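You operate a simulated robot arm through the tools that you are given. There is no shell and no other tool.

The job below is to be done with a simulated two-armed robot. You get a single attempt, and the scene is never put back.

JOB
Wipe up the spill on the top of the counter by the luggage rack with the pink cloth and put it back.
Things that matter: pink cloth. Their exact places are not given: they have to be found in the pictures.

Only the result counts: the job must be done as asked and must still hold three seconds after the hand-in. Knocking over, shifting, dropping, spilling or breaking anything else fails it. Flat cloth is picked up by pressing the open fingertips on it (5 to 10 N) and closing them slowly along it; thin cloth reads only 2 to 8 mm in the jaws.

ROBOT AND FRAMES
Two 7-joint arms with two-finger grippers on one trunk, on a base that drives. Base frame: it is fixed to the floor where the robot stands at the start and does not move with it; the origin is under the middle of the robot, x ahead of it, y to its left, z up. Readings come in mm, degrees, newtons and seconds.
The left shoulder is at the start at [53, 153, 1107], the right one opposite. With the tool pointing down near the work surface each hand reaches from about 280 to 740 mm from the robot's upright axis, wherever it stands, measured 20 degrees to its own side. Places, roughly: pink cloth [-1500, -1000, 750]. Payload 2.45 kg a hand.
The TCP of each hand is the grasp point between the finger pads, 26 mm short of the fingertips. In the tool frame z runs along the fingers and y along their closing line. The gripper opens to 96 mm. The gripper's body begins 69 mm behind the TCP.
Orientation is that of the tool frame in the base frame, as a unit quaternion [x, y, z, w]. With the fingers straight down and closing along the base's y, the tool's x points along the base's -x, its y along +y and its z along -z.

CONTROLS
- The arms move only by the tool send_rows. It takes "left_series", "right_series" or both (then of equal length, played together; a hand with none holds still); each is a list of rows, each an object of numbers (a shift or turn left out is 0, a gripper value left out holds the last): "x", "y", "z": the shift along the base's x, y, z in mm; "wx", "wy", "wz": the turn, a rotation vector about the base's x, y, z in rad; "gripper": the closure, from 0 (fully open) to 1 (shut). In form: [{"x": .., "y": .., "z": .., "wx": .., "wy": .., "wz": .., "gripper": ..}, ...]. A call has 1 to 20 rows; each row shifts and turns the commanded pose from where the row before left it. Rows are played at 5 a second. More than 50 mm and 8.6 degrees between two rows, or a gripper value outside its range, and nothing of the call is played. Where a pose cannot be reached the arm comes as near as it can. A force on the tool above 40 N (or 10 N above the force at the start of the call, whichever is more), or a blocked arm, ends the call early, and 0.2 s more pass. The fingers move at their own pace and stop on an object; they squeeze with about 43 N. The grip force told is the motor's: it shows also when the fingers shut on nothing. Time passes only in rows, and 0.2 s behind the last, so rows that do not move let the fingers close. It gives the time, the measured TCP pose, the force on the tool (base axes), the opening and the grip force at its end, in the units of the frame above (readings bear some noise), with the torque about the TCP (base axes, N m) and any sound that the robot's microphone picked up.
- Cameras (640 x 400 px; columns grow to the right, rows downward): "scene" is now at [136.9, 2.6, 1584.9]; the picture's right is [0.27, -0.96, -0.01], its down [-0.66, -0.17, -0.73] and it looks along [0.71, 0.20, -0.68] (base axes); focal length 265 px, centre (320, 200). "left" rides on the left gripper at [82, -3, -98] in its tool frame; the picture's right is [0.04, 1.00, 0.00], its down [-0.73, 0.03, -0.68] and it looks along [-0.68, 0.03, 0.73] (tool axes); focal length 256 px, centre (320, 200). "right" rides on the right gripper at [82, 3, -98] in its tool frame; the picture's right is [-0.04, 1.00, 0.00], its down [-0.73, -0.03, -0.68] and it looks along [-0.68, -0.03, 0.73] (tool axes); focal length 256 px, centre (320, 200).
- snapshot(camera): a new picture of that camera. No time passes.
- lift_body(by): slides the trunk up (or, below 0, down) by that many mm; the arms and the scene camera ride with it, the base frame stays. It gives what a move gives, with no picture.
- base_move(legs): drives the robot by 1 to 6 legs, each [ahead, left, turn to the left] in mm, mm and degrees, along the robot's own axes; the way and the turn of a leg run together, so that a leg with both is an arc; at most 1500 mm and 180 degrees a leg. The arms and the cameras ride along, it lands a little off, and it stops where it bumps. It gives what a move gives.
- head_to(pan, tilt): turns the head with the scene camera to pan (to the left, within 120 degrees either way) and tilt (down, from -29 to 69), counted from straight ahead of the robot. It gives what a move gives.
- locate(camera, pixels): for up to 12 pixels [column, row] of the newest picture of that camera ("zoom" is the newest enlarged one), the place [x, y, z] in the base frame of the surface seen there, good to about 2 mm, but the place of the scene camera against the robot may be out by one fixed shift of up to 12 mm in any direction. No time passes.
- close_up(camera, box): a new picture of the part [left, top, right, bottom] of that camera's present view, enlarged. No time passes.
- hand_in(): hands the job in; it is judged then, once.

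Unless the task says otherwise, let go and move clear before handing in.

The tools are called after ">>>" by a JSON object that holds its "fn" and its "kwargs". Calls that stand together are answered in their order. send_rows: Moves the arms, as the interface text tells. Its arguments: {"type":"object","properties":{"left_series":{"type":"array","items":{"type":"object","properties":{"x":{"type":"number"},"y":{"type":"number"},"z":{"type":"number"},"wx":{"type":"number"},"wy":{"type":"number"},"wz":{"type":"number"},"gripper":{"type":"number"}}}},"right_series":{"type":"array","items":{"type":"object","properties":{"x":{"type":"number"},"y":{"type":"number"},"z":{"type":"number"},"wx":{"type":"number"},"wy":{"type":"number"},"wz":{"type":"number"},"gripper":{"type":"number"}}}}},"required":[]} The other tools are called the same way: lift_body (by) slides the trunk up or down; base_move (legs) drives the base; head_to (pan, tilt) turns the head that bears the scene camera; snapshot (camera) takes a picture; locate (camera, pixels) gives the place of the surface under pixels of a picture; close_up (camera, box) takes an enlarged picture of a part of a camera's view; hand_in () hands the job in.

At the start:

```text
clock: 0.0
left_ee_pos: [554.6, 289.4, 1068.0]
left_ee_rot: [-0.001, 1.0, -0.001, -0.001]
left_contact_force: [0.3, -0.3, -0.3]
left_ft_torque: [0.0, -0.02, -0.01]
left_width: 95.9
left_grasp_force: 0.1
right_ee_pos: [497.0, -160.7, 1103.2]
right_ee_rot: [0.002, 1.0, 0.002, 0.0]
right_contact_force: [-0.5, -0.6, 0.0]
right_ft_torque: [-0.01, -0.01, 0.01]
right_width: 96.1
right_grasp_force: 0.1
trunk travel left (down, up): [-275.0, 292.0]
robot x, y, heading: [-0.3, 0.4, -0.2]
head pan, tilt: [15.4, 42.2]
```

scene: 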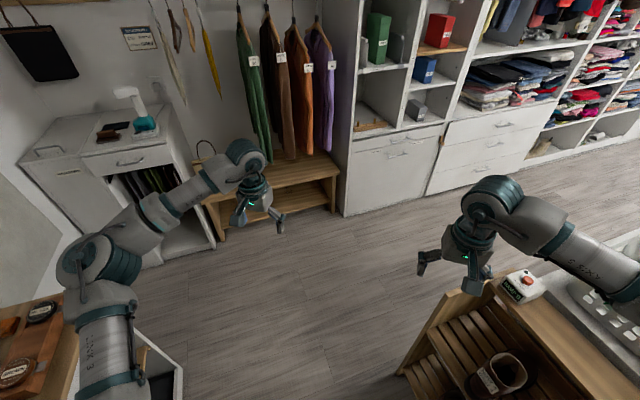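
right: 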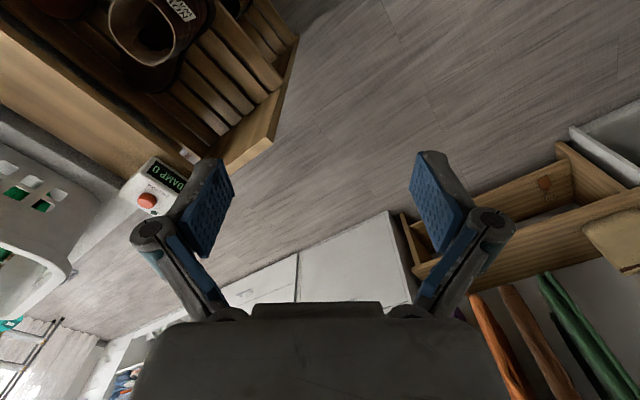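
left: 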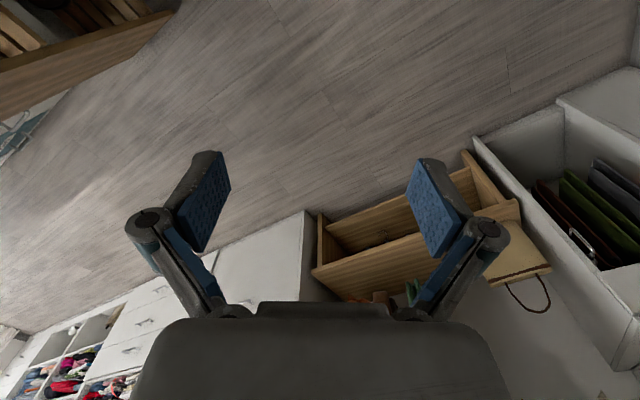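

The pictures show a closet-like room with no pink cloth in view; it should be behind me to the right, near [-1500, -1000]. I'll turn the head to the right to look there.

>>> {"fn": "head_to", "kwargs": {"pan": -110, "tilt": 25}}

>>> {"fn": "snapshot", "kwargs": {"camera": "scene"}}

```text
clock: 2.1
left_ee_pos: [545.2, 296.6, 1073.2]
left_ee_rot: [0.0, 1.0, -0.002, 0.005]
left_contact_force: [0.7, -0.6, 0.2]
left_ft_torque: [-0.02, 0.01, 0.04]
left_width: 96.1
left_grasp_force: 0.1
right_ee_pos: [486.2, -152.5, 1109.0]
right_ee_rot: [0.002, 1.0, -0.003, 0.006]
right_contact_force: [0.2, -0.5, 0.6]
right_ft_torque: [-0.02, 0.03, -0.02]
right_width: 96.0
right_grasp_force: 0.1
trunk travel left (down, up): [-275.0, 292.0]
robot x, y, heading: [-3.2, 2.5, -0.1]
head pan, tilt: [-110.0, 25.0]
```

```text
taken
```

scene: 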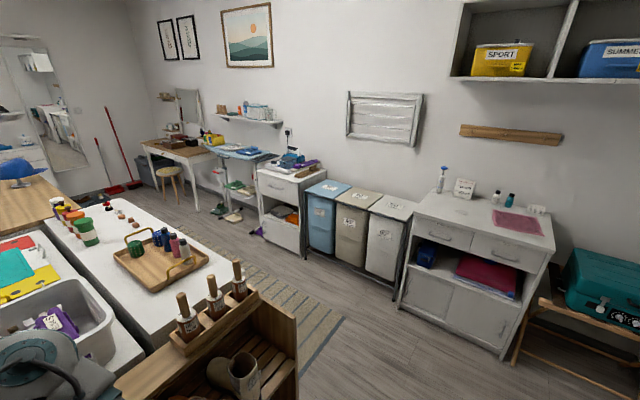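

The pink cloth is at about (519,222) on a white cabinet, beside the rack carrying a teal suitcase (600,290). I'll enlarge that counter.

>>> {"fn": "close_up", "kwargs": {"camera": "scene", "box": [390, 150, 640, 306]}}

>>> {"fn": "locate", "kwargs": {"camera": "scene", "pixels": [[499, 212], [540, 214], [543, 236], [492, 226], [418, 208], [553, 248], [440, 192], [463, 195], [495, 205], [509, 206], [548, 208], [480, 225]]}}

>>> {"fn": "head_to", "kwargs": {"pan": -120, "tilt": 30}}

>>> {"fn": "snapshot", "kwargs": {"camera": "scene"}}

```text
2.56 times, centred on (515, 228) of scene
```

zoom: 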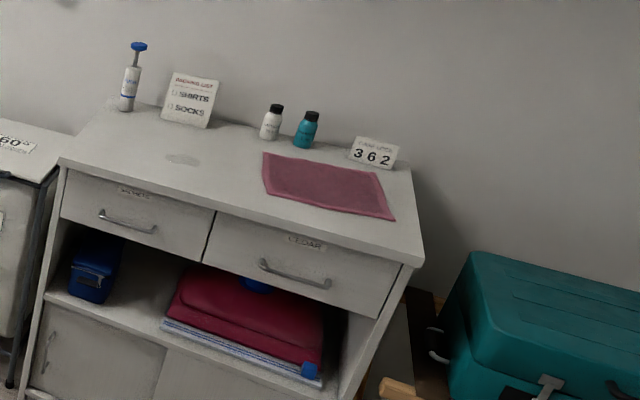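

```text
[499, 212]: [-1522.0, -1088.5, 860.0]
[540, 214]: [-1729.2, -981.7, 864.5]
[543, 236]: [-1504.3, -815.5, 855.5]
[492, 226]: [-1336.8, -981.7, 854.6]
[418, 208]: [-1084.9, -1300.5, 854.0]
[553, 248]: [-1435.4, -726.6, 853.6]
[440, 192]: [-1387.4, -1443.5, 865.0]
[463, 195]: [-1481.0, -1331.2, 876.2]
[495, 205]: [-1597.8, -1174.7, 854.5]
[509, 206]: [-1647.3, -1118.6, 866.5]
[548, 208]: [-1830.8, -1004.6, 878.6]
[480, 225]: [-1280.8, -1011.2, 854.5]
```

```text
clock: 2.8
left_ee_pos: [542.7, 297.5, 1072.6]
left_ee_rot: [-0.001, 1.0, -0.002, 0.004]
left_contact_force: [0.3, -0.3, 0.5]
left_ft_torque: [0.0, 0.03, 0.0]
left_width: 95.8
left_grasp_force: 0.0
right_ee_pos: [486.6, -153.1, 1108.7]
right_ee_rot: [0.002, 1.0, -0.002, 0.005]
right_contact_force: [-0.3, 0.1, 0.3]
right_ft_torque: [-0.02, 0.03, -0.01]
right_width: 95.9
right_grasp_force: 0.1
trunk travel left (down, up): [-275.0, 292.0]
robot x, y, heading: [0.0, 0.9, -0.1]
head pan, tilt: [-120.0, 30.0]
```

```text
taken
```

scene: 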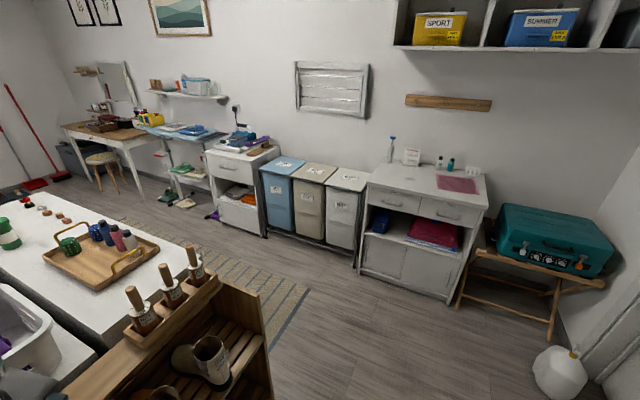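

The cloth lies on the cabinet left of the teal suitcase, and a faint grey mark shows at close-up pixel (182,160). Before I drive I need to know the free floor, so I'll look to the other side and downward.

>>> {"fn": "locate", "kwargs": {"camera": "scene", "pixels": [[260, 295], [272, 399], [300, 380], [357, 272], [451, 300], [456, 308], [550, 340], [560, 375], [400, 330], [480, 360], [310, 290], [600, 250]]}}

>>> {"fn": "head_to", "kwargs": {"pan": -120, "tilt": 65}}

>>> {"fn": "snapshot", "kwargs": {"camera": "scene"}}

>>> {"fn": "locate", "kwargs": {"camera": "scene", "pixels": [[320, 50], [320, 120], [320, 200], [320, 300], [150, 50], [150, 150], [150, 250], [500, 50], [500, 150], [500, 250], [600, 100], [60, 100]]}}

>>> {"fn": "head_to", "kwargs": {"pan": 120, "tilt": 35}}

>>> {"fn": "snapshot", "kwargs": {"camera": "scene"}}

>>> {"fn": "locate", "kwargs": {"camera": "scene", "pixels": [[320, 50], [320, 120], [320, 200], [320, 300], [150, 50], [150, 150], [150, 250], [500, 50], [500, 150], [500, 250], [600, 100], [60, 100]]}}

```text
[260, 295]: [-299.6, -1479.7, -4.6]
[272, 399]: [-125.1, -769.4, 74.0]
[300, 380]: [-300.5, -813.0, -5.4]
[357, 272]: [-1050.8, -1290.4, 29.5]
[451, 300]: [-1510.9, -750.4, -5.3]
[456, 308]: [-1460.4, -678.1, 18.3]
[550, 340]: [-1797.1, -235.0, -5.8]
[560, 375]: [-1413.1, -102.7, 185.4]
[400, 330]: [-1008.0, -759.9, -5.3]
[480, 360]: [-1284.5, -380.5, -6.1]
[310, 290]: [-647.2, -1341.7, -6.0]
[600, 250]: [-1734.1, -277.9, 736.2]
```

```text
clock: 3.8
left_ee_pos: [544.2, 297.4, 1072.8]
left_ee_rot: [0.0, 1.0, -0.003, 0.004]
left_contact_force: [-0.2, 0.0, -0.1]
left_ft_torque: [0.01, -0.01, -0.01]
left_width: 95.9
left_grasp_force: 0.0
right_ee_pos: [485.9, -154.6, 1108.4]
right_ee_rot: [0.002, 1.0, -0.002, 0.005]
right_contact_force: [-0.4, 0.3, -1.1]
right_ft_torque: [0.01, 0.01, 0.0]
right_width: 95.8
right_grasp_force: 0.1
trunk travel left (down, up): [-275.0, 292.0]
robot x, y, heading: [-3.2, 2.6, 0.1]
head pan, tilt: [-120.0, 65.0]
```

```text
taken
```

scene: 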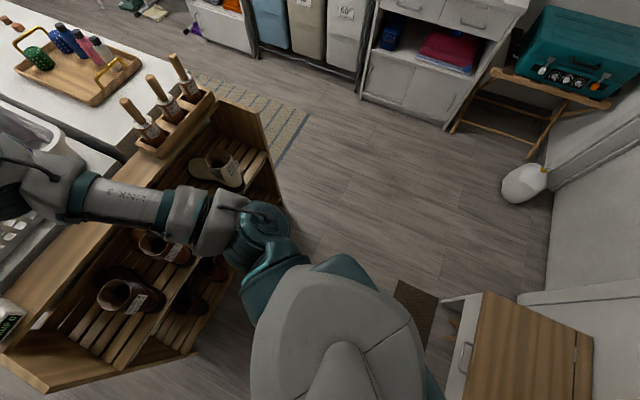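

```text
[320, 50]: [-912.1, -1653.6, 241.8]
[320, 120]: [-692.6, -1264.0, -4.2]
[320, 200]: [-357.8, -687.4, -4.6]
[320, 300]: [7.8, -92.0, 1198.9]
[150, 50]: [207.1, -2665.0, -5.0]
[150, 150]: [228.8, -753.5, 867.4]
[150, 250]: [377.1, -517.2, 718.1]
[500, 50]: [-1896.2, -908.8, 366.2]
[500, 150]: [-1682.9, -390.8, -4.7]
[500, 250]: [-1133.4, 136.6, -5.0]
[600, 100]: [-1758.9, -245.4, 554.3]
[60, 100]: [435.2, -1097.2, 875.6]
```

```text
clock: 7.2
left_ee_pos: [543.0, 296.7, 1072.6]
left_ee_rot: [-0.001, 1.0, -0.003, 0.005]
left_contact_force: [0.2, -0.5, -0.2]
left_ft_torque: [0.0, -0.02, -0.01]
left_width: 96.1
left_grasp_force: 0.0
right_ee_pos: [486.3, -154.6, 1108.1]
right_ee_rot: [0.002, 1.0, -0.002, 0.005]
right_contact_force: [0.2, 0.0, -0.1]
right_ft_torque: [0.01, -0.02, 0.0]
right_width: 96.0
right_grasp_force: 0.0
trunk travel left (down, up): [-275.0, 292.0]
robot x, y, heading: [1.0, -1.5, 0.0]
head pan, tilt: [120.0, 35.0]
```

```text
taken
```

scene: 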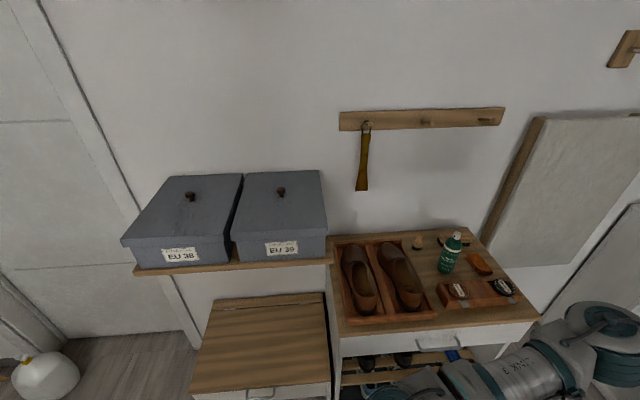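

```text
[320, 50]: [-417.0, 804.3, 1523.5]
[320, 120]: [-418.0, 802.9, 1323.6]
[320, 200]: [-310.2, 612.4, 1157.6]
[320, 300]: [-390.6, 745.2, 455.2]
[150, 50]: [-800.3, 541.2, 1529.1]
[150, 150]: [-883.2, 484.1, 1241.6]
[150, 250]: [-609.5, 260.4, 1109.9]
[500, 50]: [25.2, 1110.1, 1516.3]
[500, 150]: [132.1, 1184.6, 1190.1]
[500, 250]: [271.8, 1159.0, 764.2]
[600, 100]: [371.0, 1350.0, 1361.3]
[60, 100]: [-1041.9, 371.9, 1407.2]
```

The room is turned about 34.6° against my base frame: the counter front runs from about (-1085,-1300) to (-1435,-727), and the floor between it and me looks clear. I'll check the brush handles on the bench, its end panel, and the jug before driving.

>>> {"fn": "head_to", "kwargs": {"pan": -120, "tilt": 50}}

>>> {"fn": "snapshot", "kwargs": {"camera": "scene"}}

```text
clock: 10.6
left_ee_pos: [543.9, 295.2, 1073.4]
left_ee_rot: [-0.001, 1.0, -0.003, 0.005]
left_contact_force: [-0.4, 0.1, -0.6]
left_ft_torque: [-0.03, 0.02, 0.03]
left_width: 96.1
left_grasp_force: 0.2
right_ee_pos: [486.7, -154.7, 1108.8]
right_ee_rot: [0.002, 1.0, -0.003, 0.006]
right_contact_force: [0.1, -0.5, -0.4]
right_ft_torque: [0.02, -0.02, 0.0]
right_width: 96.0
right_grasp_force: 0.1
trunk travel left (down, up): [-275.0, 292.0]
robot x, y, heading: [2.0, -2.3, -0.1]
head pan, tilt: [-120.0, 50.0]
```

```text
taken
```

scene: 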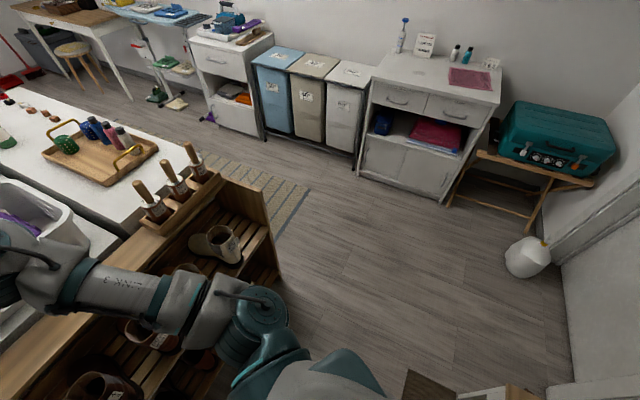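

>>> {"fn": "locate", "kwargs": {"camera": "scene", "pixels": [[188, 148], [136, 188], [262, 195], [278, 275], [240, 330], [405, 395], [456, 392], [525, 258], [540, 215], [444, 200], [357, 172], [499, 100]]}}

>>> {"fn": "close_up", "kwargs": {"camera": "scene", "box": [350, 10, 510, 110]}}

```text
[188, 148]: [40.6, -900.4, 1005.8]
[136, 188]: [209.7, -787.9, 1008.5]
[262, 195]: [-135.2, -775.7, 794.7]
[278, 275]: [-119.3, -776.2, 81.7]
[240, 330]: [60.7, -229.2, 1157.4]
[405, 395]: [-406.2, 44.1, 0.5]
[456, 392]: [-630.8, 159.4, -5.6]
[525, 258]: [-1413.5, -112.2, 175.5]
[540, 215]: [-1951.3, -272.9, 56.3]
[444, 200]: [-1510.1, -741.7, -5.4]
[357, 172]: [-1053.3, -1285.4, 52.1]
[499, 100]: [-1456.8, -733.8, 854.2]
```

```text
4.00 times, centred on (430, 60) of scene
```

zoom: 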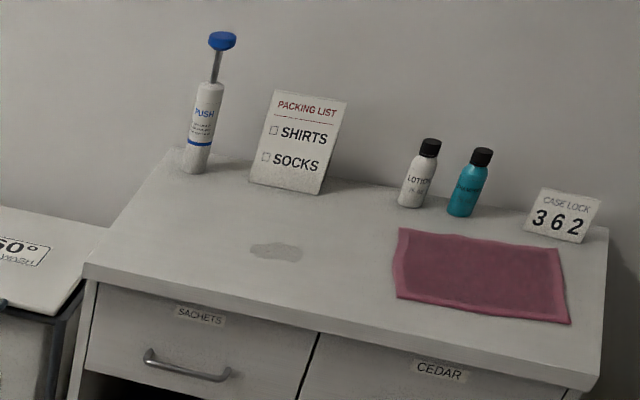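

The close-up shows the spill plainly as the grey patch at (277,252), with the cloth at (480,272). I'll locate both and their neighbours.

>>> {"fn": "locate", "kwargs": {"camera": "zoom", "pixels": [[277, 252], [249, 250], [303, 251], [280, 262], [400, 228], [557, 247], [570, 323], [394, 297], [480, 272], [86, 270], [602, 385], [165, 155]]}}

>>> {"fn": "locate", "kwargs": {"camera": "zoom", "pixels": [[192, 170], [222, 38], [285, 185], [345, 105], [410, 200], [430, 145], [458, 212], [480, 152], [555, 235], [597, 200], [607, 232], [30, 250]]}}

```text
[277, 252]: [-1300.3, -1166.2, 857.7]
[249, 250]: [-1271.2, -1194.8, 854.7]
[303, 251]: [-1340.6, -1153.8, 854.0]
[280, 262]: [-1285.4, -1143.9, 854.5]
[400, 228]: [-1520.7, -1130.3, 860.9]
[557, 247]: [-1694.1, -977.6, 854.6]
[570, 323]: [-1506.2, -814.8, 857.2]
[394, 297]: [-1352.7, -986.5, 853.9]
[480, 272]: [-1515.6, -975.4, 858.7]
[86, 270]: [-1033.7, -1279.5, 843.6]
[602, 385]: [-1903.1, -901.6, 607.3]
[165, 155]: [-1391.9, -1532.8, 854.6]
```

```text
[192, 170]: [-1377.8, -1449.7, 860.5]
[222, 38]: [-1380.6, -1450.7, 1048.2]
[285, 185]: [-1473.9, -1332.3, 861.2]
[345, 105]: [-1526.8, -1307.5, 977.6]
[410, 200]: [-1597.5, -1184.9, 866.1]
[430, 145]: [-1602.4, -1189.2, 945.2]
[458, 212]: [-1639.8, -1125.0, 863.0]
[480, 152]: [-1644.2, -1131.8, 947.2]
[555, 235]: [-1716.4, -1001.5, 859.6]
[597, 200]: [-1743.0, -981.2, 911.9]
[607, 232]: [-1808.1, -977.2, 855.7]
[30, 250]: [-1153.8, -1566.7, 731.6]
```

The spill centre is near (-1303,-1165,854), about 80 mm long, and the cloth corners are near (-1521,-1130), (-1694,-978), (-1506,-815) and (-1353,-986). I'll first back off diagonally into the open floor, clear of the bench, then turn right.

>>> {"fn": "base_move", "kwargs": {"legs": [[-725, -622, 0]]}}

>>> {"fn": "snapshot", "kwargs": {"camera": "scene"}}

```text
clock: 15.6
left_ee_pos: [-170.9, -321.3, 1067.8]
left_ee_rot: [-0.003, 1.0, -0.01, 0.004]
left_contact_force: [-0.2, 1.3, -0.6]
left_ft_torque: [-0.14, -0.02, 0.02]
left_width: 95.9
left_grasp_force: 0.0
right_ee_pos: [-227.1, -772.2, 1110.3]
right_ee_rot: [-0.001, 1.0, -0.009, 0.005]
right_contact_force: [-0.2, 1.2, -0.1]
right_ft_torque: [-0.05, -0.02, 0.03]
right_width: 96.1
right_grasp_force: 0.1
trunk travel left (down, up): [-275.0, 292.0]
robot x, y, heading: [-710.9, -637.4, 0.0]
head pan, tilt: [-120.0, 50.0]
```

```text
taken
```

scene: 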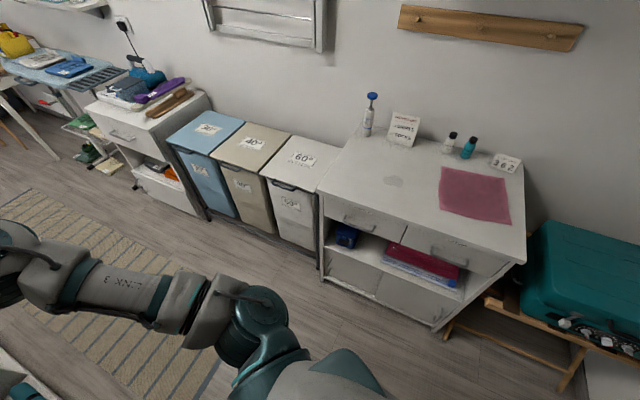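

I'm at (-711,-637), in open floor. I'll measure the counter's front edge for the exact angle, then turn to face it.

>>> {"fn": "locate", "kwargs": {"camera": "scene", "pixels": [[322, 186], [370, 205], [430, 228], [500, 254], [520, 255], [355, 140], [393, 181], [441, 169], [507, 181], [509, 221], [439, 207], [470, 195]]}}

>>> {"fn": "base_move", "kwargs": {"legs": [[0, 0, -145.4]]}}

>>> {"fn": "head_to", "kwargs": {"pan": 0, "tilt": 45}}

>>> {"fn": "snapshot", "kwargs": {"camera": "scene"}}

```text
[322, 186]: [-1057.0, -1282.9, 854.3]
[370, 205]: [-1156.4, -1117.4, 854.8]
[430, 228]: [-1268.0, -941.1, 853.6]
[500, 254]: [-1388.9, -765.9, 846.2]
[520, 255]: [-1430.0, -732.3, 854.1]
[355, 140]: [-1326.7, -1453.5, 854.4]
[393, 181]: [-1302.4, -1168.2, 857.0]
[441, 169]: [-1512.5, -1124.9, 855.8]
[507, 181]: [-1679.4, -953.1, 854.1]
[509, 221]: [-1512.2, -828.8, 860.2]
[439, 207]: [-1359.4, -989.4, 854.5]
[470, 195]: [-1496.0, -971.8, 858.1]
```

```text
clock: 21.9
left_ee_pos: [-962.0, -1198.0, 1073.8]
left_ee_rot: [0.947, 0.321, -0.008, -0.001]
left_contact_force: [-0.4, -0.2, 0.0]
left_ft_torque: [-0.04, 0.02, 0.01]
left_width: 96.1
left_grasp_force: 0.2
right_ee_pos: [-1188.2, -806.3, 1110.9]
right_ee_rot: [0.948, 0.319, -0.008, 0.0]
right_contact_force: [-0.3, 0.8, 0.6]
right_ft_torque: [-0.01, 0.0, 0.02]
right_width: 96.0
right_grasp_force: 0.0
trunk travel left (down, up): [-275.0, 292.0]
robot x, y, heading: [-711.8, -632.6, -142.9]
head pan, tilt: [-120.0, 50.0]
```

```text
clock: 23.9
left_ee_pos: [-964.7, -1190.9, 1078.1]
left_ee_rot: [0.947, 0.32, -0.007, 0.003]
left_contact_force: [-0.5, 0.3, -0.1]
left_ft_torque: [0.0, 0.02, -0.01]
left_width: 95.9
left_grasp_force: 0.1
right_ee_pos: [-1191.0, -796.9, 1111.6]
right_ee_rot: [0.948, 0.319, -0.008, 0.003]
right_contact_force: [0.1, -0.3, 0.8]
right_ft_torque: [-0.02, 0.01, 0.0]
right_width: 96.1
right_grasp_force: 0.1
trunk travel left (down, up): [-275.0, 292.0]
robot x, y, heading: [-710.3, -634.4, -142.8]
head pan, tilt: [0.0, 45.0]
```

```text
taken
```

scene: 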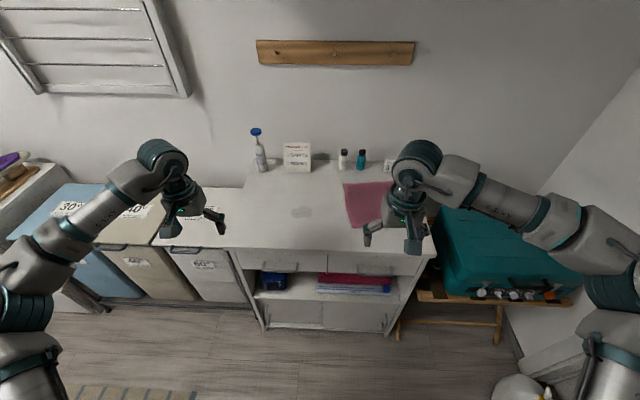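

I'm facing the counter at heading -142.8°, and its front edge gives a wanted heading of -145.9°. I'll trim the angle and drive up so both the cloth and the spill are within the right hand's reach.

>>> {"fn": "base_move", "kwargs": {"legs": [[0, 0, -3.1], [295, 93, 0]]}}

>>> {"fn": "head_to", "kwargs": {"pan": -5, "tilt": 55}}

>>> {"fn": "snapshot", "kwargs": {"camera": "scene"}}

>>> {"fn": "snapshot", "kwargs": {"camera": "right"}}

```text
clock: 26.3
left_ee_pos: [-1178.3, -1408.4, 1078.8]
left_ee_rot: [0.955, 0.297, -0.007, 0.004]
left_contact_force: [-0.3, 0.5, 0.3]
left_ft_torque: [-0.03, 0.01, 0.01]
left_width: 96.2
left_grasp_force: 0.0
right_ee_pos: [-1384.7, -1005.2, 1110.4]
right_ee_rot: [0.956, 0.294, -0.008, 0.005]
right_contact_force: [-0.8, -0.4, 0.9]
right_ft_torque: [-0.03, -0.04, 0.02]
right_width: 95.8
right_grasp_force: 0.1
trunk travel left (down, up): [-275.0, 292.0]
robot x, y, heading: [-898.4, -867.5, -145.5]
head pan, tilt: [0.0, 45.0]
```

```text
clock: 27.0
left_ee_pos: [-1174.1, -1410.0, 1078.5]
left_ee_rot: [0.955, 0.296, -0.009, 0.002]
left_contact_force: [0.0, 0.2, -0.7]
left_ft_torque: [-0.01, -0.03, 0.01]
left_width: 96.0
left_grasp_force: 0.0
right_ee_pos: [-1380.2, -1005.4, 1112.3]
right_ee_rot: [0.956, 0.294, -0.01, 0.004]
right_contact_force: [-0.8, 0.0, 0.4]
right_ft_torque: [0.01, 0.0, -0.01]
right_width: 95.7
right_grasp_force: 0.0
trunk travel left (down, up): [-275.0, 292.0]
robot x, y, heading: [-898.9, -869.2, -145.7]
head pan, tilt: [-5.0, 55.0]
```

```text
taken
```

scene: 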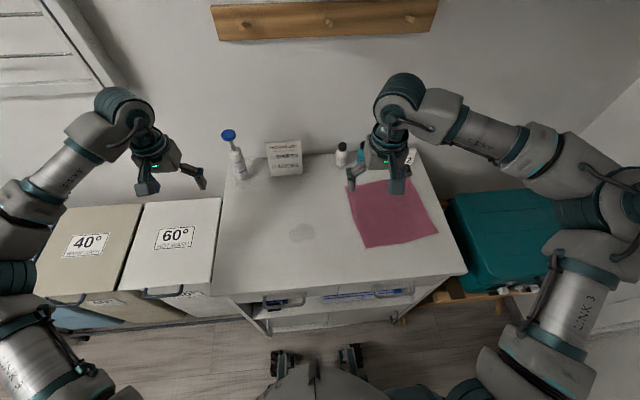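

```text
taken
```

right: 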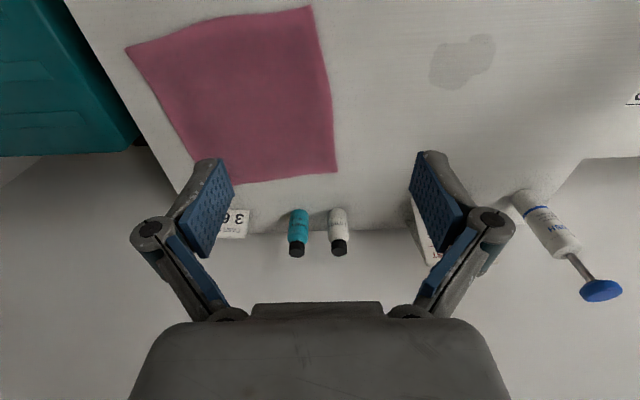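

The right hand camera now sees the cloth (corners about (127,47), (310,7), (337,172), (210,188)) and the spill at (463,62). I'll locate them with this camera.

>>> {"fn": "locate", "kwargs": {"camera": "right", "pixels": [[130, 48], [309, 9], [334, 170], [210, 184], [235, 100], [430, 75], [495, 42], [463, 62], [480, 36], [455, 88], [380, 100], [560, 40]]}}

>>> {"fn": "locate", "kwargs": {"camera": "scene", "pixels": [[349, 190], [437, 235], [368, 246], [302, 233], [289, 233], [315, 234], [302, 224], [302, 242], [260, 220], [420, 245], [395, 215], [360, 220]]}}

>>> {"fn": "locate", "kwargs": {"camera": "right", "pixels": [[298, 225], [297, 250], [338, 222], [339, 248], [233, 225], [240, 212], [545, 215], [601, 290], [420, 205], [432, 250], [68, 5], [135, 140]]}}

>>> {"fn": "close_up", "kwargs": {"camera": "right", "box": [100, 0, 420, 200]}}

```text
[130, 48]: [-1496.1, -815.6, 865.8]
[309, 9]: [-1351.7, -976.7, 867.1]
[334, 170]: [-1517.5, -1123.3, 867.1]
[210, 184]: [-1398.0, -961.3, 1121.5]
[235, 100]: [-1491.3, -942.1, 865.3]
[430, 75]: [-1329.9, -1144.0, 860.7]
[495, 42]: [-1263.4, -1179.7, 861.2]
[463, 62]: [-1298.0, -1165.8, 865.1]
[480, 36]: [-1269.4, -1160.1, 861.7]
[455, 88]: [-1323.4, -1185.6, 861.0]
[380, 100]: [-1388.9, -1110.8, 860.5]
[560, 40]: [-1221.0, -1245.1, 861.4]
```

```text
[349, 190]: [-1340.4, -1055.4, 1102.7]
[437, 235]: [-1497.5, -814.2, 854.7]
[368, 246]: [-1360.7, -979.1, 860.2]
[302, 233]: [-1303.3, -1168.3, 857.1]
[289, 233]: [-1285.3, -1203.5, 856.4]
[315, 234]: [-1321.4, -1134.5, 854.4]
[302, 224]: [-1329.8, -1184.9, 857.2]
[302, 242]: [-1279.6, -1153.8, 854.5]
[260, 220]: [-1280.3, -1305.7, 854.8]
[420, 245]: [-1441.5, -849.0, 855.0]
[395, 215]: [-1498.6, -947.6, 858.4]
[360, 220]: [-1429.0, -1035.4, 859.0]
```

```text
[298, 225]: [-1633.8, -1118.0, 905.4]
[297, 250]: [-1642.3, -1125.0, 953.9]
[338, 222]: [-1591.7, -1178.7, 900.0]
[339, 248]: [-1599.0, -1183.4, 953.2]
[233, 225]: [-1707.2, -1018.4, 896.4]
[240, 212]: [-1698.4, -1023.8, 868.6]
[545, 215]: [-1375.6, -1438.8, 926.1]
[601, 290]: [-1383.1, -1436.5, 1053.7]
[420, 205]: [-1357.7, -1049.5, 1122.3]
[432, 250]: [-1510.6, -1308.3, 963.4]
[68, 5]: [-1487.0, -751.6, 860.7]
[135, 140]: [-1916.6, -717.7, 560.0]
```

```text
2.00 times, centred on (260, 100) of right
```

zoom: 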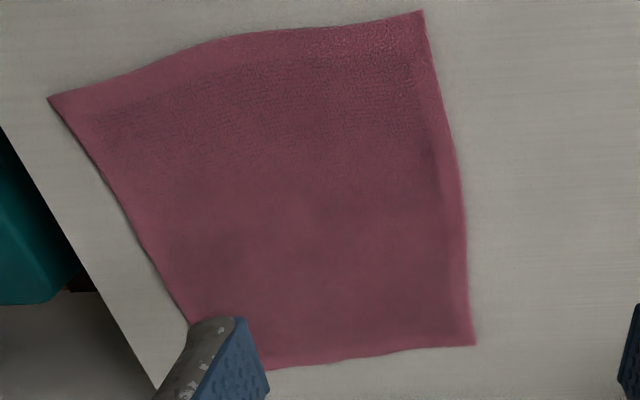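

The hand camera puts the counter top at z≈861 and the cloth surface at z≈866; the spill spans about (-1263,-1180) to (-1330,-1144). I'll pinch the cloth about 45 mm inside the edge facing the spill, so I first move the right hand over (-1462,-1017) with the fingers half open.

>>> {"fn": "send_rows", "kwargs": {"right_series": [{"x": -14, "y": -2, "z": -28, "gripper": 0.42}, {"x": -14, "y": -2, "z": -28}, {"x": -14, "y": -2, "z": -28}, {"x": -14, "y": -2, "z": -28}, {"x": -14, "y": -2, "z": -28}, {"x": -12, "y": -2, "z": -28}, {}]}}

>>> {"fn": "snapshot", "kwargs": {"camera": "right"}}

>>> {"fn": "snapshot", "kwargs": {"camera": "scene"}}

```text
clock: 28.6
left_ee_pos: [-1173.0, -1409.7, 1079.4]
left_ee_rot: [0.955, 0.296, -0.009, 0.002]
left_contact_force: [0.4, 0.0, 0.0]
left_ft_torque: [0.04, 0.0, -0.01]
left_width: 96.0
left_grasp_force: 0.1
right_ee_pos: [-1461.3, -1017.4, 944.0]
right_ee_rot: [0.956, 0.294, -0.011, 0.003]
right_contact_force: [0.6, -0.2, 0.1]
right_ft_torque: [-0.01, 0.01, -0.01]
right_width: 55.4
right_grasp_force: 0.0
trunk travel left (down, up): [-275.0, 292.0]
robot x, y, heading: [-896.8, -869.2, -145.7]
head pan, tilt: [-5.0, 55.0]
```

```text
taken
```

right: 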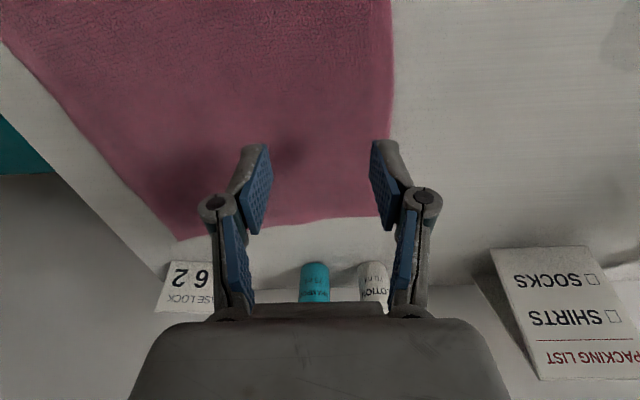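

```text
taken
```

scene: 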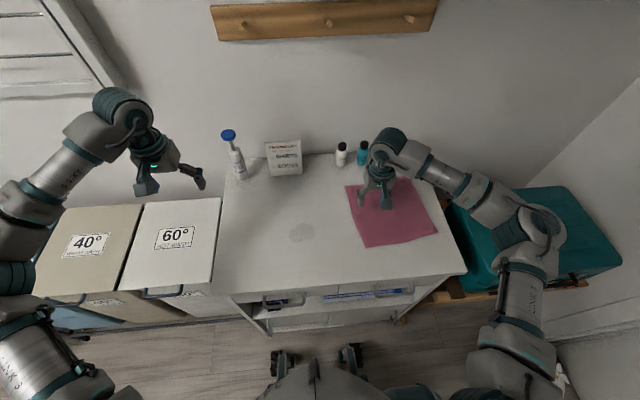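

The hand is at (-1461,-1017,944), and the finger on the spill side (pixel (385,145)) is close to the cloth's edge at column 390. I'll shift 10 mm inward and go down to just above the cloth.

>>> {"fn": "send_rows", "kwargs": {"right_series": [{"x": -6, "y": 8, "z": -20}, {"z": -20}, {"z": -6}, {}]}}

>>> {"fn": "snapshot", "kwargs": {"camera": "right"}}

```text
clock: 29.6
left_ee_pos: [-1173.1, -1411.4, 1079.1]
left_ee_rot: [0.955, 0.297, -0.01, 0.003]
left_contact_force: [-0.9, 0.3, -0.3]
left_ft_torque: [0.03, -0.02, 0.01]
left_width: 96.1
left_grasp_force: 0.1
right_ee_pos: [-1467.1, -1009.8, 897.7]
right_ee_rot: [0.956, 0.294, -0.011, 0.003]
right_contact_force: [-0.4, 0.1, -0.3]
right_ft_torque: [-0.02, 0.02, -0.01]
right_width: 55.6
right_grasp_force: 0.1
trunk travel left (down, up): [-275.0, 292.0]
robot x, y, heading: [-898.6, -869.3, -145.8]
head pan, tilt: [-5.0, 55.0]
```

```text
taken
```

right: 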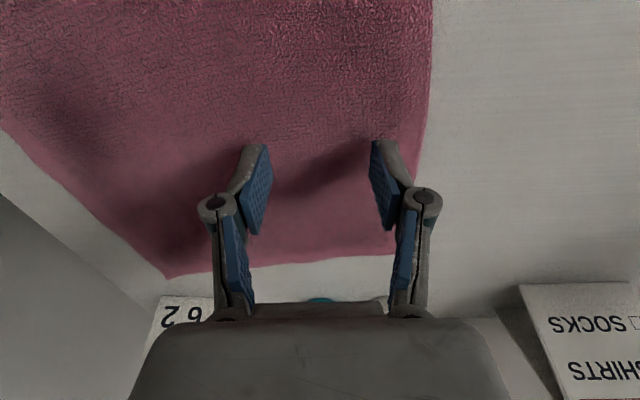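

The fingertips are just above the cloth and both are inside its edge (column ~425). I'll lower them in small steps, watching the force.

>>> {"fn": "send_rows", "kwargs": {"right_series": [{"z": -3}, {"z": -2}, {}]}}

```text
clock: 30.4
left_ee_pos: [-1174.4, -1412.5, 1079.1]
left_ee_rot: [0.955, 0.296, -0.01, 0.002]
left_contact_force: [-0.1, -0.2, 0.7]
left_ft_torque: [0.02, -0.02, 0.0]
left_width: 96.2
left_grasp_force: 0.1
right_ee_pos: [-1467.3, -1010.7, 892.7]
right_ee_rot: [0.956, 0.294, -0.01, 0.004]
right_contact_force: [0.0, 0.1, -0.1]
right_ft_torque: [0.0, 0.0, -0.01]
right_width: 55.6
right_grasp_force: 0.0
trunk travel left (down, up): [-275.0, 292.0]
robot x, y, heading: [-896.5, -869.8, -145.8]
head pan, tilt: [-5.0, 55.0]
```

>>> {"fn": "send_rows", "kwargs": {"right_series": [{"z": -2}, {"z": -1}, {}]}}

```text
clock: 31.2
left_ee_pos: [-1173.0, -1410.1, 1079.2]
left_ee_rot: [0.955, 0.296, -0.01, 0.002]
left_contact_force: [0.3, 0.3, 0.0]
left_ft_torque: [0.0, 0.01, 0.03]
left_width: 95.8
left_grasp_force: 0.1
right_ee_pos: [-1468.0, -1011.4, 891.2]
right_ee_rot: [0.956, 0.294, -0.01, 0.003]
right_contact_force: [0.1, 0.3, 0.4]
right_ft_torque: [-0.02, 0.0, 0.0]
right_width: 55.6
right_grasp_force: 0.1
trunk travel left (down, up): [-275.0, 292.0]
robot x, y, heading: [-896.6, -870.6, -145.7]
head pan, tilt: [-5.0, 55.0]
```

No contact force yet at z≈891, so I'll keep lowering 1 mm at a time.

>>> {"fn": "send_rows", "kwargs": {"right_series": [{"z": -1}, {"z": -1}, {}]}}

```text
clock: 32.0
left_ee_pos: [-1172.8, -1412.2, 1079.6]
left_ee_rot: [0.955, 0.296, -0.009, 0.002]
left_contact_force: [-0.2, 0.3, 0.2]
left_ft_torque: [0.0, 0.01, 0.0]
left_width: 96.1
left_grasp_force: 0.0
right_ee_pos: [-1467.3, -1010.5, 888.5]
right_ee_rot: [0.956, 0.294, -0.01, 0.003]
right_contact_force: [0.5, -0.7, 0.0]
right_ft_torque: [-0.01, 0.01, 0.0]
right_width: 55.9
right_grasp_force: 0.0
trunk travel left (down, up): [-275.0, 292.0]
robot x, y, heading: [-899.6, -870.8, -145.9]
head pan, tilt: [-5.0, 55.0]
```

>>> {"fn": "send_rows", "kwargs": {"right_series": [{"z": -1}, {"z": -1}, {}]}}

>>> {"fn": "close_up", "kwargs": {"camera": "right", "box": [160, 100, 480, 300]}}

```text
clock: 32.8
left_ee_pos: [-1172.1, -1412.2, 1079.7]
left_ee_rot: [0.955, 0.297, -0.01, 0.002]
left_contact_force: [-0.4, 0.4, -0.1]
left_ft_torque: [-0.03, -0.01, -0.02]
left_width: 95.8
left_grasp_force: 0.1
right_ee_pos: [-1467.1, -1010.2, 886.3]
right_ee_rot: [0.956, 0.294, -0.01, 0.004]
right_contact_force: [-0.4, -0.4, 2.6]
right_ft_torque: [0.02, 0.02, 0.02]
right_width: 56.1
right_grasp_force: 0.2
trunk travel left (down, up): [-275.0, 292.0]
robot x, y, heading: [-895.4, -868.7, -145.6]
head pan, tilt: [-5.0, 55.0]
```

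```text
2.00 times, centred on (320, 200) of right
```

zoom: 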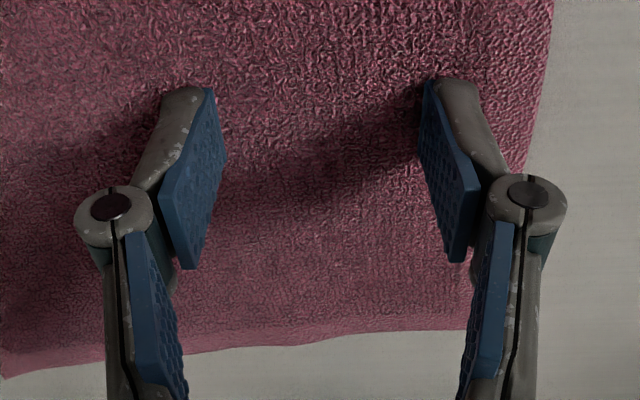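

Contact has begun (2.6 N up at z≈886). One to two mm more should give 5 to 10 N.

>>> {"fn": "send_rows", "kwargs": {"right_series": [{"z": -0.7}, {}]}}

```text
clock: 33.4
left_ee_pos: [-1171.4, -1410.9, 1078.3]
left_ee_rot: [0.955, 0.296, -0.01, 0.002]
left_contact_force: [0.5, 1.1, -0.5]
left_ft_torque: [0.03, 0.01, 0.01]
left_width: 96.1
left_grasp_force: 0.1
right_ee_pos: [-1465.6, -1009.7, 887.4]
right_ee_rot: [0.956, 0.294, -0.01, 0.005]
right_contact_force: [-1.1, -0.4, 7.6]
right_ft_torque: [0.04, -0.02, -0.01]
right_width: 54.6
right_grasp_force: 0.0
trunk travel left (down, up): [-275.0, 292.0]
robot x, y, heading: [-899.8, -869.1, -145.6]
head pan, tilt: [-5.0, 55.0]
```

Pressing with 7.6 N now. I'll close slowly along the cloth and check the force part way.

>>> {"fn": "send_rows", "kwargs": {"right_series": [{"gripper": 0.45}, {"gripper": 0.48}, {"gripper": 0.51}, {"gripper": 0.54}, {"gripper": 0.57}, {"gripper": 0.6}]}}

>>> {"fn": "close_up", "kwargs": {"camera": "right", "box": [160, 100, 480, 300]}}

```text
clock: 34.8
left_ee_pos: [-1172.5, -1411.7, 1078.5]
left_ee_rot: [0.955, 0.297, -0.009, 0.003]
left_contact_force: [0.3, 0.3, -0.4]
left_ft_torque: [0.0, 0.0, -0.01]
left_width: 95.8
left_grasp_force: 0.1
right_ee_pos: [-1466.1, -1009.6, 885.9]
right_ee_rot: [0.956, 0.294, -0.01, 0.004]
right_contact_force: [-0.2, 0.2, 10.0]
right_ft_torque: [-0.02, 0.0, 0.0]
right_width: 41.3
right_grasp_force: 4.8
trunk travel left (down, up): [-275.0, 292.0]
robot x, y, heading: [-896.9, -866.2, -145.6]
head pan, tilt: [-5.0, 55.0]
```

```text
2.00 times, centred on (320, 200) of right
```

zoom: 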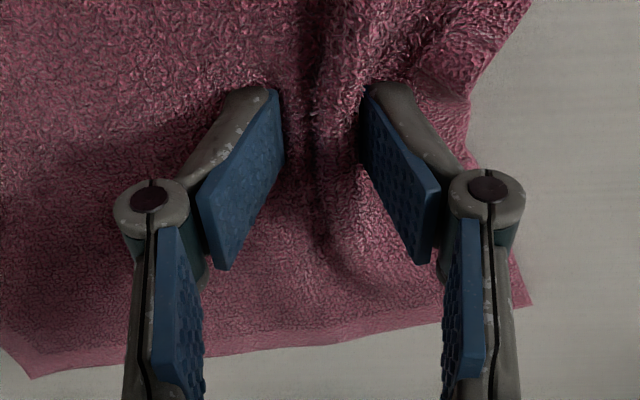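

A fold is rising between the fingers (close-up column ~320) and the press force is 10 N. I'll go on closing slowly, easing up a touch.

>>> {"fn": "send_rows", "kwargs": {"right_series": [{"gripper": 0.63, "z": 0.3}, {"gripper": 0.66}, {"gripper": 0.69}, {"gripper": 0.72}, {"gripper": 0.75}, {"gripper": 0.78}]}}

>>> {"fn": "close_up", "kwargs": {"camera": "right", "box": [160, 100, 480, 300]}}

```text
clock: 36.2
left_ee_pos: [-1171.2, -1411.4, 1079.5]
left_ee_rot: [0.955, 0.296, -0.01, 0.003]
left_contact_force: [0.3, 0.2, -0.4]
left_ft_torque: [-0.01, 0.04, 0.0]
left_width: 96.0
left_grasp_force: 0.1
right_ee_pos: [-1465.7, -1010.1, 888.4]
right_ee_rot: [0.956, 0.294, -0.013, 0.004]
right_contact_force: [-3.0, -3.5, 26.2]
right_ft_torque: [-0.07, -0.02, -0.01]
right_width: 21.3
right_grasp_force: 0.3
trunk travel left (down, up): [-275.0, 292.0]
robot x, y, heading: [-901.0, -868.3, -145.6]
head pan, tilt: [-5.0, 55.0]
```

```text
2.00 times, centred on (320, 200) of right
```

zoom: 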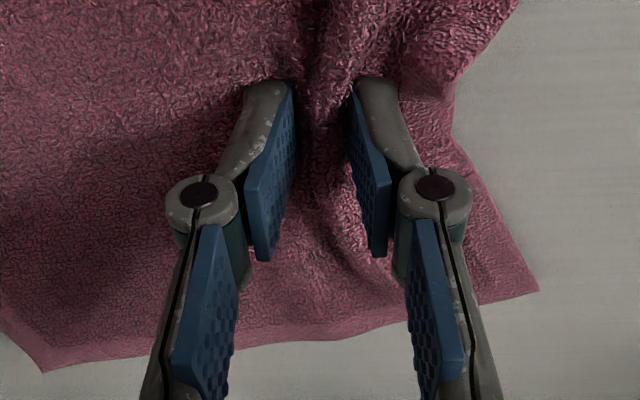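

The press force rose to 26 N as the fingers swung in, so I'll ease up 2 mm before finishing the closing.

>>> {"fn": "send_rows", "kwargs": {"right_series": [{"z": 1}, {"z": 0.8}, {}]}}

```text
clock: 37.0
left_ee_pos: [-1170.7, -1412.3, 1079.8]
left_ee_rot: [0.955, 0.296, -0.01, 0.002]
left_contact_force: [0.1, 0.0, 0.3]
left_ft_torque: [-0.02, -0.04, -0.02]
left_width: 96.0
left_grasp_force: 0.0
right_ee_pos: [-1465.7, -1008.4, 887.0]
right_ee_rot: [0.956, 0.295, -0.01, 0.004]
right_contact_force: [0.1, -1.4, 23.0]
right_ft_torque: [-0.09, -0.13, -0.02]
right_width: 21.9
right_grasp_force: 6.1
trunk travel left (down, up): [-275.0, 292.0]
robot x, y, heading: [-896.8, -868.1, -145.8]
head pan, tilt: [-5.0, 55.0]
```

Still 23 N; I'll ease up further in small steps.

>>> {"fn": "send_rows", "kwargs": {"right_series": [{"z": 1}, {"z": 1}, {}]}}

```text
clock: 37.8
left_ee_pos: [-1173.2, -1411.5, 1079.6]
left_ee_rot: [0.955, 0.296, -0.01, 0.002]
left_contact_force: [-0.1, -0.1, 0.1]
left_ft_torque: [0.02, 0.04, 0.01]
left_width: 95.8
left_grasp_force: 0.1
right_ee_pos: [-1465.4, -1010.6, 888.5]
right_ee_rot: [0.956, 0.295, -0.01, 0.003]
right_contact_force: [0.9, 0.9, 10.3]
right_ft_torque: [0.01, -0.05, 0.03]
right_width: 22.3
right_grasp_force: 0.2
trunk travel left (down, up): [-275.0, 292.0]
robot x, y, heading: [-902.3, -868.9, -145.5]
head pan, tilt: [-5.0, 55.0]
```

Down to 10 N. I'll close the rest of the way slowly, rising slightly as the fingertips swing in.

>>> {"fn": "send_rows", "kwargs": {"right_series": [{"gripper": 0.81, "z": 0.3}, {"gripper": 0.84, "z": 0.3}, {"gripper": 0.87, "z": 0.3}, {"gripper": 0.9, "z": 0.3}, {"gripper": 0.94, "z": 0.2}, {"gripper": 1.0}, {}, {}]}}

>>> {"fn": "close_up", "kwargs": {"camera": "right", "box": [160, 100, 480, 300]}}

```text
clock: 39.6
left_ee_pos: [-1174.5, -1410.7, 1078.9]
left_ee_rot: [0.955, 0.297, -0.009, 0.002]
left_contact_force: [0.1, 0.0, -0.5]
left_ft_torque: [-0.01, 0.01, -0.01]
left_width: 95.9
left_grasp_force: 0.0
right_ee_pos: [-1467.7, -1009.0, 891.4]
right_ee_rot: [0.956, 0.294, -0.01, 0.003]
right_contact_force: [0.0, 0.4, 0.3]
right_ft_torque: [0.02, 0.04, 0.08]
right_width: 6.6
right_grasp_force: 34.7
trunk travel left (down, up): [-275.0, 292.0]
robot x, y, heading: [-898.1, -870.2, -145.9]
head pan, tilt: [-5.0, 55.0]
```

```text
2.00 times, centred on (320, 200) of right
```

zoom: 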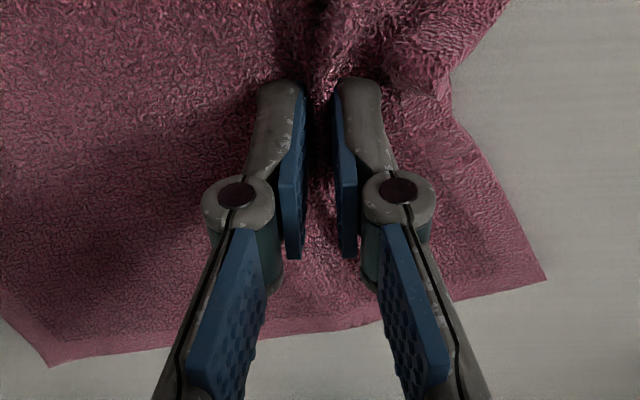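

The jaws read 6.6 mm with 35 N grip, so the cloth is held. I'll lift a few mm and drag a short way toward the spill to test it.

>>> {"fn": "send_rows", "kwargs": {"right_series": [{"z": 4}, {"x": 15, "y": -13.8}, {"x": 15, "y": -13.8}, {"x": 15, "y": -13.8}, {}]}}

>>> {"fn": "snapshot", "kwargs": {"camera": "right"}}

>>> {"fn": "close_up", "kwargs": {"camera": "scene", "box": [210, 120, 482, 290]}}

```text
clock: 40.8
left_ee_pos: [-1172.5, -1412.2, 1079.0]
left_ee_rot: [0.955, 0.297, -0.01, 0.003]
left_contact_force: [-0.1, 0.1, 0.1]
left_ft_torque: [0.02, -0.02, 0.04]
left_width: 95.9
left_grasp_force: 0.0
right_ee_pos: [-1422.3, -1053.1, 895.9]
right_ee_rot: [0.956, 0.294, -0.01, 0.003]
right_contact_force: [-0.1, -0.9, 0.6]
right_ft_torque: [0.03, 0.04, 0.07]
right_width: 6.5
right_grasp_force: 34.4
trunk travel left (down, up): [-275.0, 292.0]
robot x, y, heading: [-895.4, -870.8, -145.6]
head pan, tilt: [-5.0, 55.0]
```

```text
taken
```

right: 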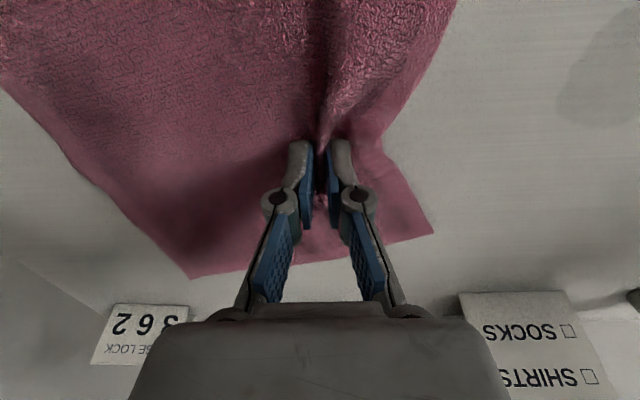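

```text
2.35 times, centred on (346, 205) of scene
```

zoom: 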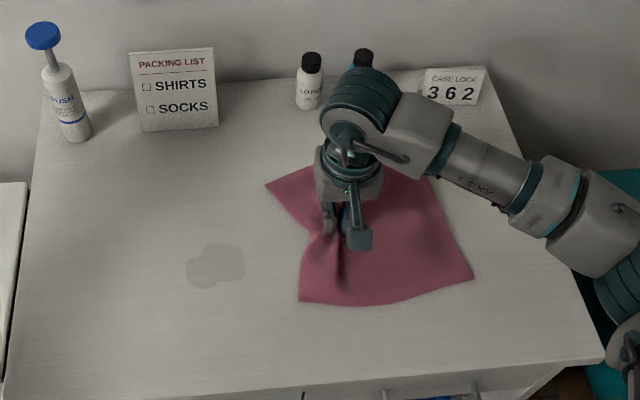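

The cloth follows the jaws and slides flat. I'll drag on to over the spill.

>>> {"fn": "send_rows", "kwargs": {"right_series": [{"x": 15.5, "y": -14}, {"x": 15.5, "y": -14}, {"x": 15.5, "y": -14}, {"x": 15.5, "y": -14}, {"x": 15.5, "y": -14}, {}]}}

>>> {"fn": "snapshot", "kwargs": {"camera": "right"}}

>>> {"fn": "close_up", "kwargs": {"camera": "scene", "box": [210, 120, 482, 290]}}

```text
clock: 42.2
left_ee_pos: [-1173.8, -1411.4, 1079.5]
left_ee_rot: [0.955, 0.296, -0.01, 0.002]
left_contact_force: [-0.2, 0.2, -0.2]
left_ft_torque: [0.01, -0.02, 0.01]
left_width: 96.0
left_grasp_force: 0.0
right_ee_pos: [-1346.4, -1121.9, 895.4]
right_ee_rot: [0.956, 0.294, -0.011, 0.003]
right_contact_force: [0.3, 0.2, -0.1]
right_ft_torque: [0.05, 0.02, 0.1]
right_width: 6.3
right_grasp_force: 34.4
trunk travel left (down, up): [-275.0, 292.0]
robot x, y, heading: [-893.6, -869.2, -145.7]
head pan, tilt: [-5.0, 55.0]
```

```text
taken
```

right: 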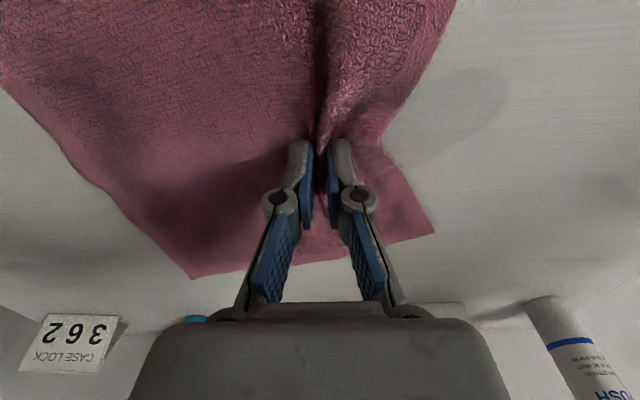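

```text
2.35 times, centred on (346, 205) of scene
```

zoom: 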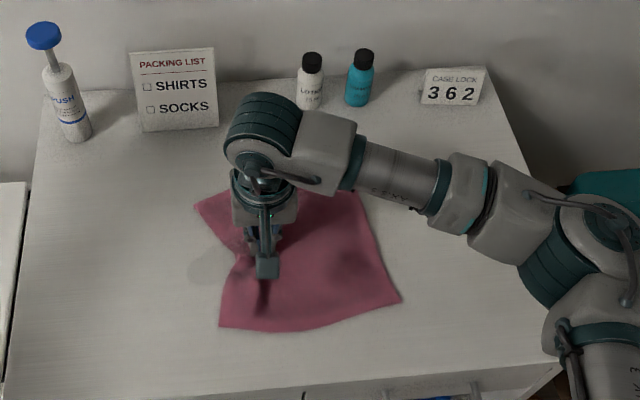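

The cloth is intact and sheet-like, with its lead edge at the spill. I'll lower to press here, then stroke across the spill.

>>> {"fn": "send_rows", "kwargs": {"right_series": [{"z": -2}, {"z": -2}, {}]}}

```text
clock: 43.0
left_ee_pos: [-1173.8, -1411.9, 1077.8]
left_ee_rot: [0.955, 0.297, -0.009, 0.002]
left_contact_force: [-0.2, -0.1, 0.5]
left_ft_torque: [-0.03, -0.02, 0.02]
left_width: 96.0
left_grasp_force: 0.0
right_ee_pos: [-1345.7, -1122.6, 891.2]
right_ee_rot: [0.956, 0.295, -0.012, 0.004]
right_contact_force: [-0.5, 0.0, 1.4]
right_ft_torque: [0.05, 0.02, 0.08]
right_width: 6.3
right_grasp_force: 34.6
trunk travel left (down, up): [-275.0, 292.0]
robot x, y, heading: [-893.9, -870.9, -145.8]
head pan, tilt: [-5.0, 55.0]
```

>>> {"fn": "send_rows", "kwargs": {"right_series": [{"z": -1}, {"z": -0.5}, {}]}}

```text
clock: 43.8
left_ee_pos: [-1173.0, -1412.3, 1079.5]
left_ee_rot: [0.955, 0.297, -0.01, 0.001]
left_contact_force: [-0.1, -0.5, -0.4]
left_ft_torque: [0.01, -0.01, 0.01]
left_width: 96.1
left_grasp_force: 0.0
right_ee_pos: [-1344.6, -1121.6, 890.3]
right_ee_rot: [0.956, 0.294, -0.01, 0.003]
right_contact_force: [-0.7, -0.1, 0.1]
right_ft_torque: [0.09, 0.02, 0.06]
right_width: 6.1
right_grasp_force: 35.0
trunk travel left (down, up): [-275.0, 292.0]
robot x, y, heading: [-897.0, -870.8, -145.6]
head pan, tilt: [-5.0, 55.0]
```

>>> {"fn": "send_rows", "kwargs": {"right_series": [{"z": -1}, {"z": -0.5}, {}]}}

```text
clock: 44.6
left_ee_pos: [-1171.9, -1410.5, 1079.8]
left_ee_rot: [0.955, 0.296, -0.009, 0.002]
left_contact_force: [-0.3, -0.2, 0.5]
left_ft_torque: [0.0, -0.02, 0.02]
left_width: 96.0
left_grasp_force: 0.1
right_ee_pos: [-1345.0, -1121.3, 889.6]
right_ee_rot: [0.956, 0.294, -0.011, 0.004]
right_contact_force: [-0.1, 0.7, 8.3]
right_ft_torque: [0.06, 0.05, 0.07]
right_width: 6.3
right_grasp_force: 34.9
trunk travel left (down, up): [-275.0, 292.0]
robot x, y, heading: [-897.8, -867.9, -145.7]
head pan, tilt: [-5.0, 55.0]
```

Pressing at 8.3 N. Now I'll start zigzag strokes across the spill, checking the force as I go.

>>> {"fn": "send_rows", "kwargs": {"right_series": [{"x": 5, "y": -7}, {"x": 6, "y": -8.5}, {"x": 13.2, "y": 9}, {"x": 13.2, "y": 9}, {"x": 13.2, "y": 9}, {"x": 11.2, "y": -16.6}]}}

>>> {"fn": "close_up", "kwargs": {"camera": "scene", "box": [210, 120, 482, 290]}}

>>> {"fn": "snapshot", "kwargs": {"camera": "right"}}

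```text
clock: 46.0
left_ee_pos: [-1173.4, -1411.8, 1078.5]
left_ee_rot: [0.955, 0.296, -0.009, 0.002]
left_contact_force: [-0.2, -0.2, 0.3]
left_ft_torque: [0.02, -0.01, 0.01]
left_width: 96.0
left_grasp_force: 0.1
right_ee_pos: [-1281.5, -1125.7, 889.1]
right_ee_rot: [0.956, 0.294, -0.01, 0.003]
right_contact_force: [0.8, 1.9, 6.8]
right_ft_torque: [0.1, 0.03, 0.09]
right_width: 6.3
right_grasp_force: 34.0
trunk travel left (down, up): [-275.0, 292.0]
robot x, y, heading: [-896.0, -873.1, -145.8]
head pan, tilt: [-5.0, 55.0]
```

```text
2.35 times, centred on (346, 205) of scene
```

zoom: 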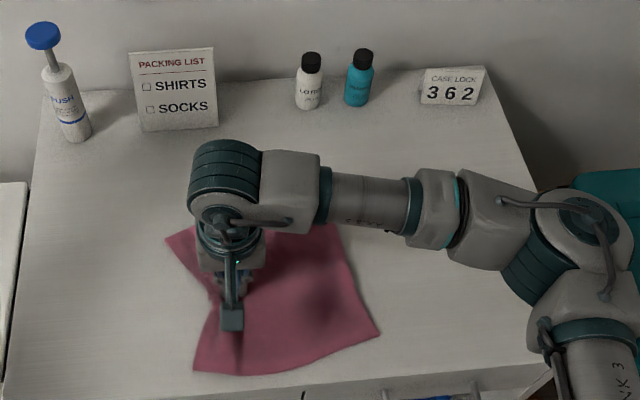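

```text
taken
```

right: 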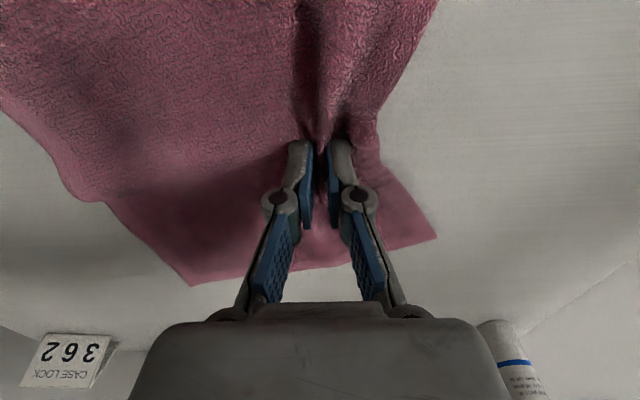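

Force holds at 7 N and no spill shows outside the cloth now. I'll carry on with the zigzag.

>>> {"fn": "send_rows", "kwargs": {"right_series": [{"x": -12.9, "y": -8.75}, {"x": -12.9, "y": -8.75}, {"x": -12.9, "y": -8.75}, {"x": -12.9, "y": -8.75}, {"x": -12.9, "y": -8.75}, {"x": 10.6, "y": -15.7}]}}

```text
clock: 47.4
left_ee_pos: [-1173.4, -1410.1, 1080.5]
left_ee_rot: [0.955, 0.297, -0.01, 0.002]
left_contact_force: [0.0, 0.0, -0.9]
left_ft_torque: [0.0, -0.01, -0.01]
left_width: 95.9
left_grasp_force: 0.0
right_ee_pos: [-1337.7, -1184.6, 889.5]
right_ee_rot: [0.956, 0.293, -0.012, 0.004]
right_contact_force: [-3.6, 3.0, 17.8]
right_ft_torque: [0.19, 0.12, 0.07]
right_width: 6.3
right_grasp_force: 34.5
trunk travel left (down, up): [-275.0, 292.0]
robot x, y, heading: [-894.6, -871.2, -145.6]
head pan, tilt: [-5.0, 55.0]
```

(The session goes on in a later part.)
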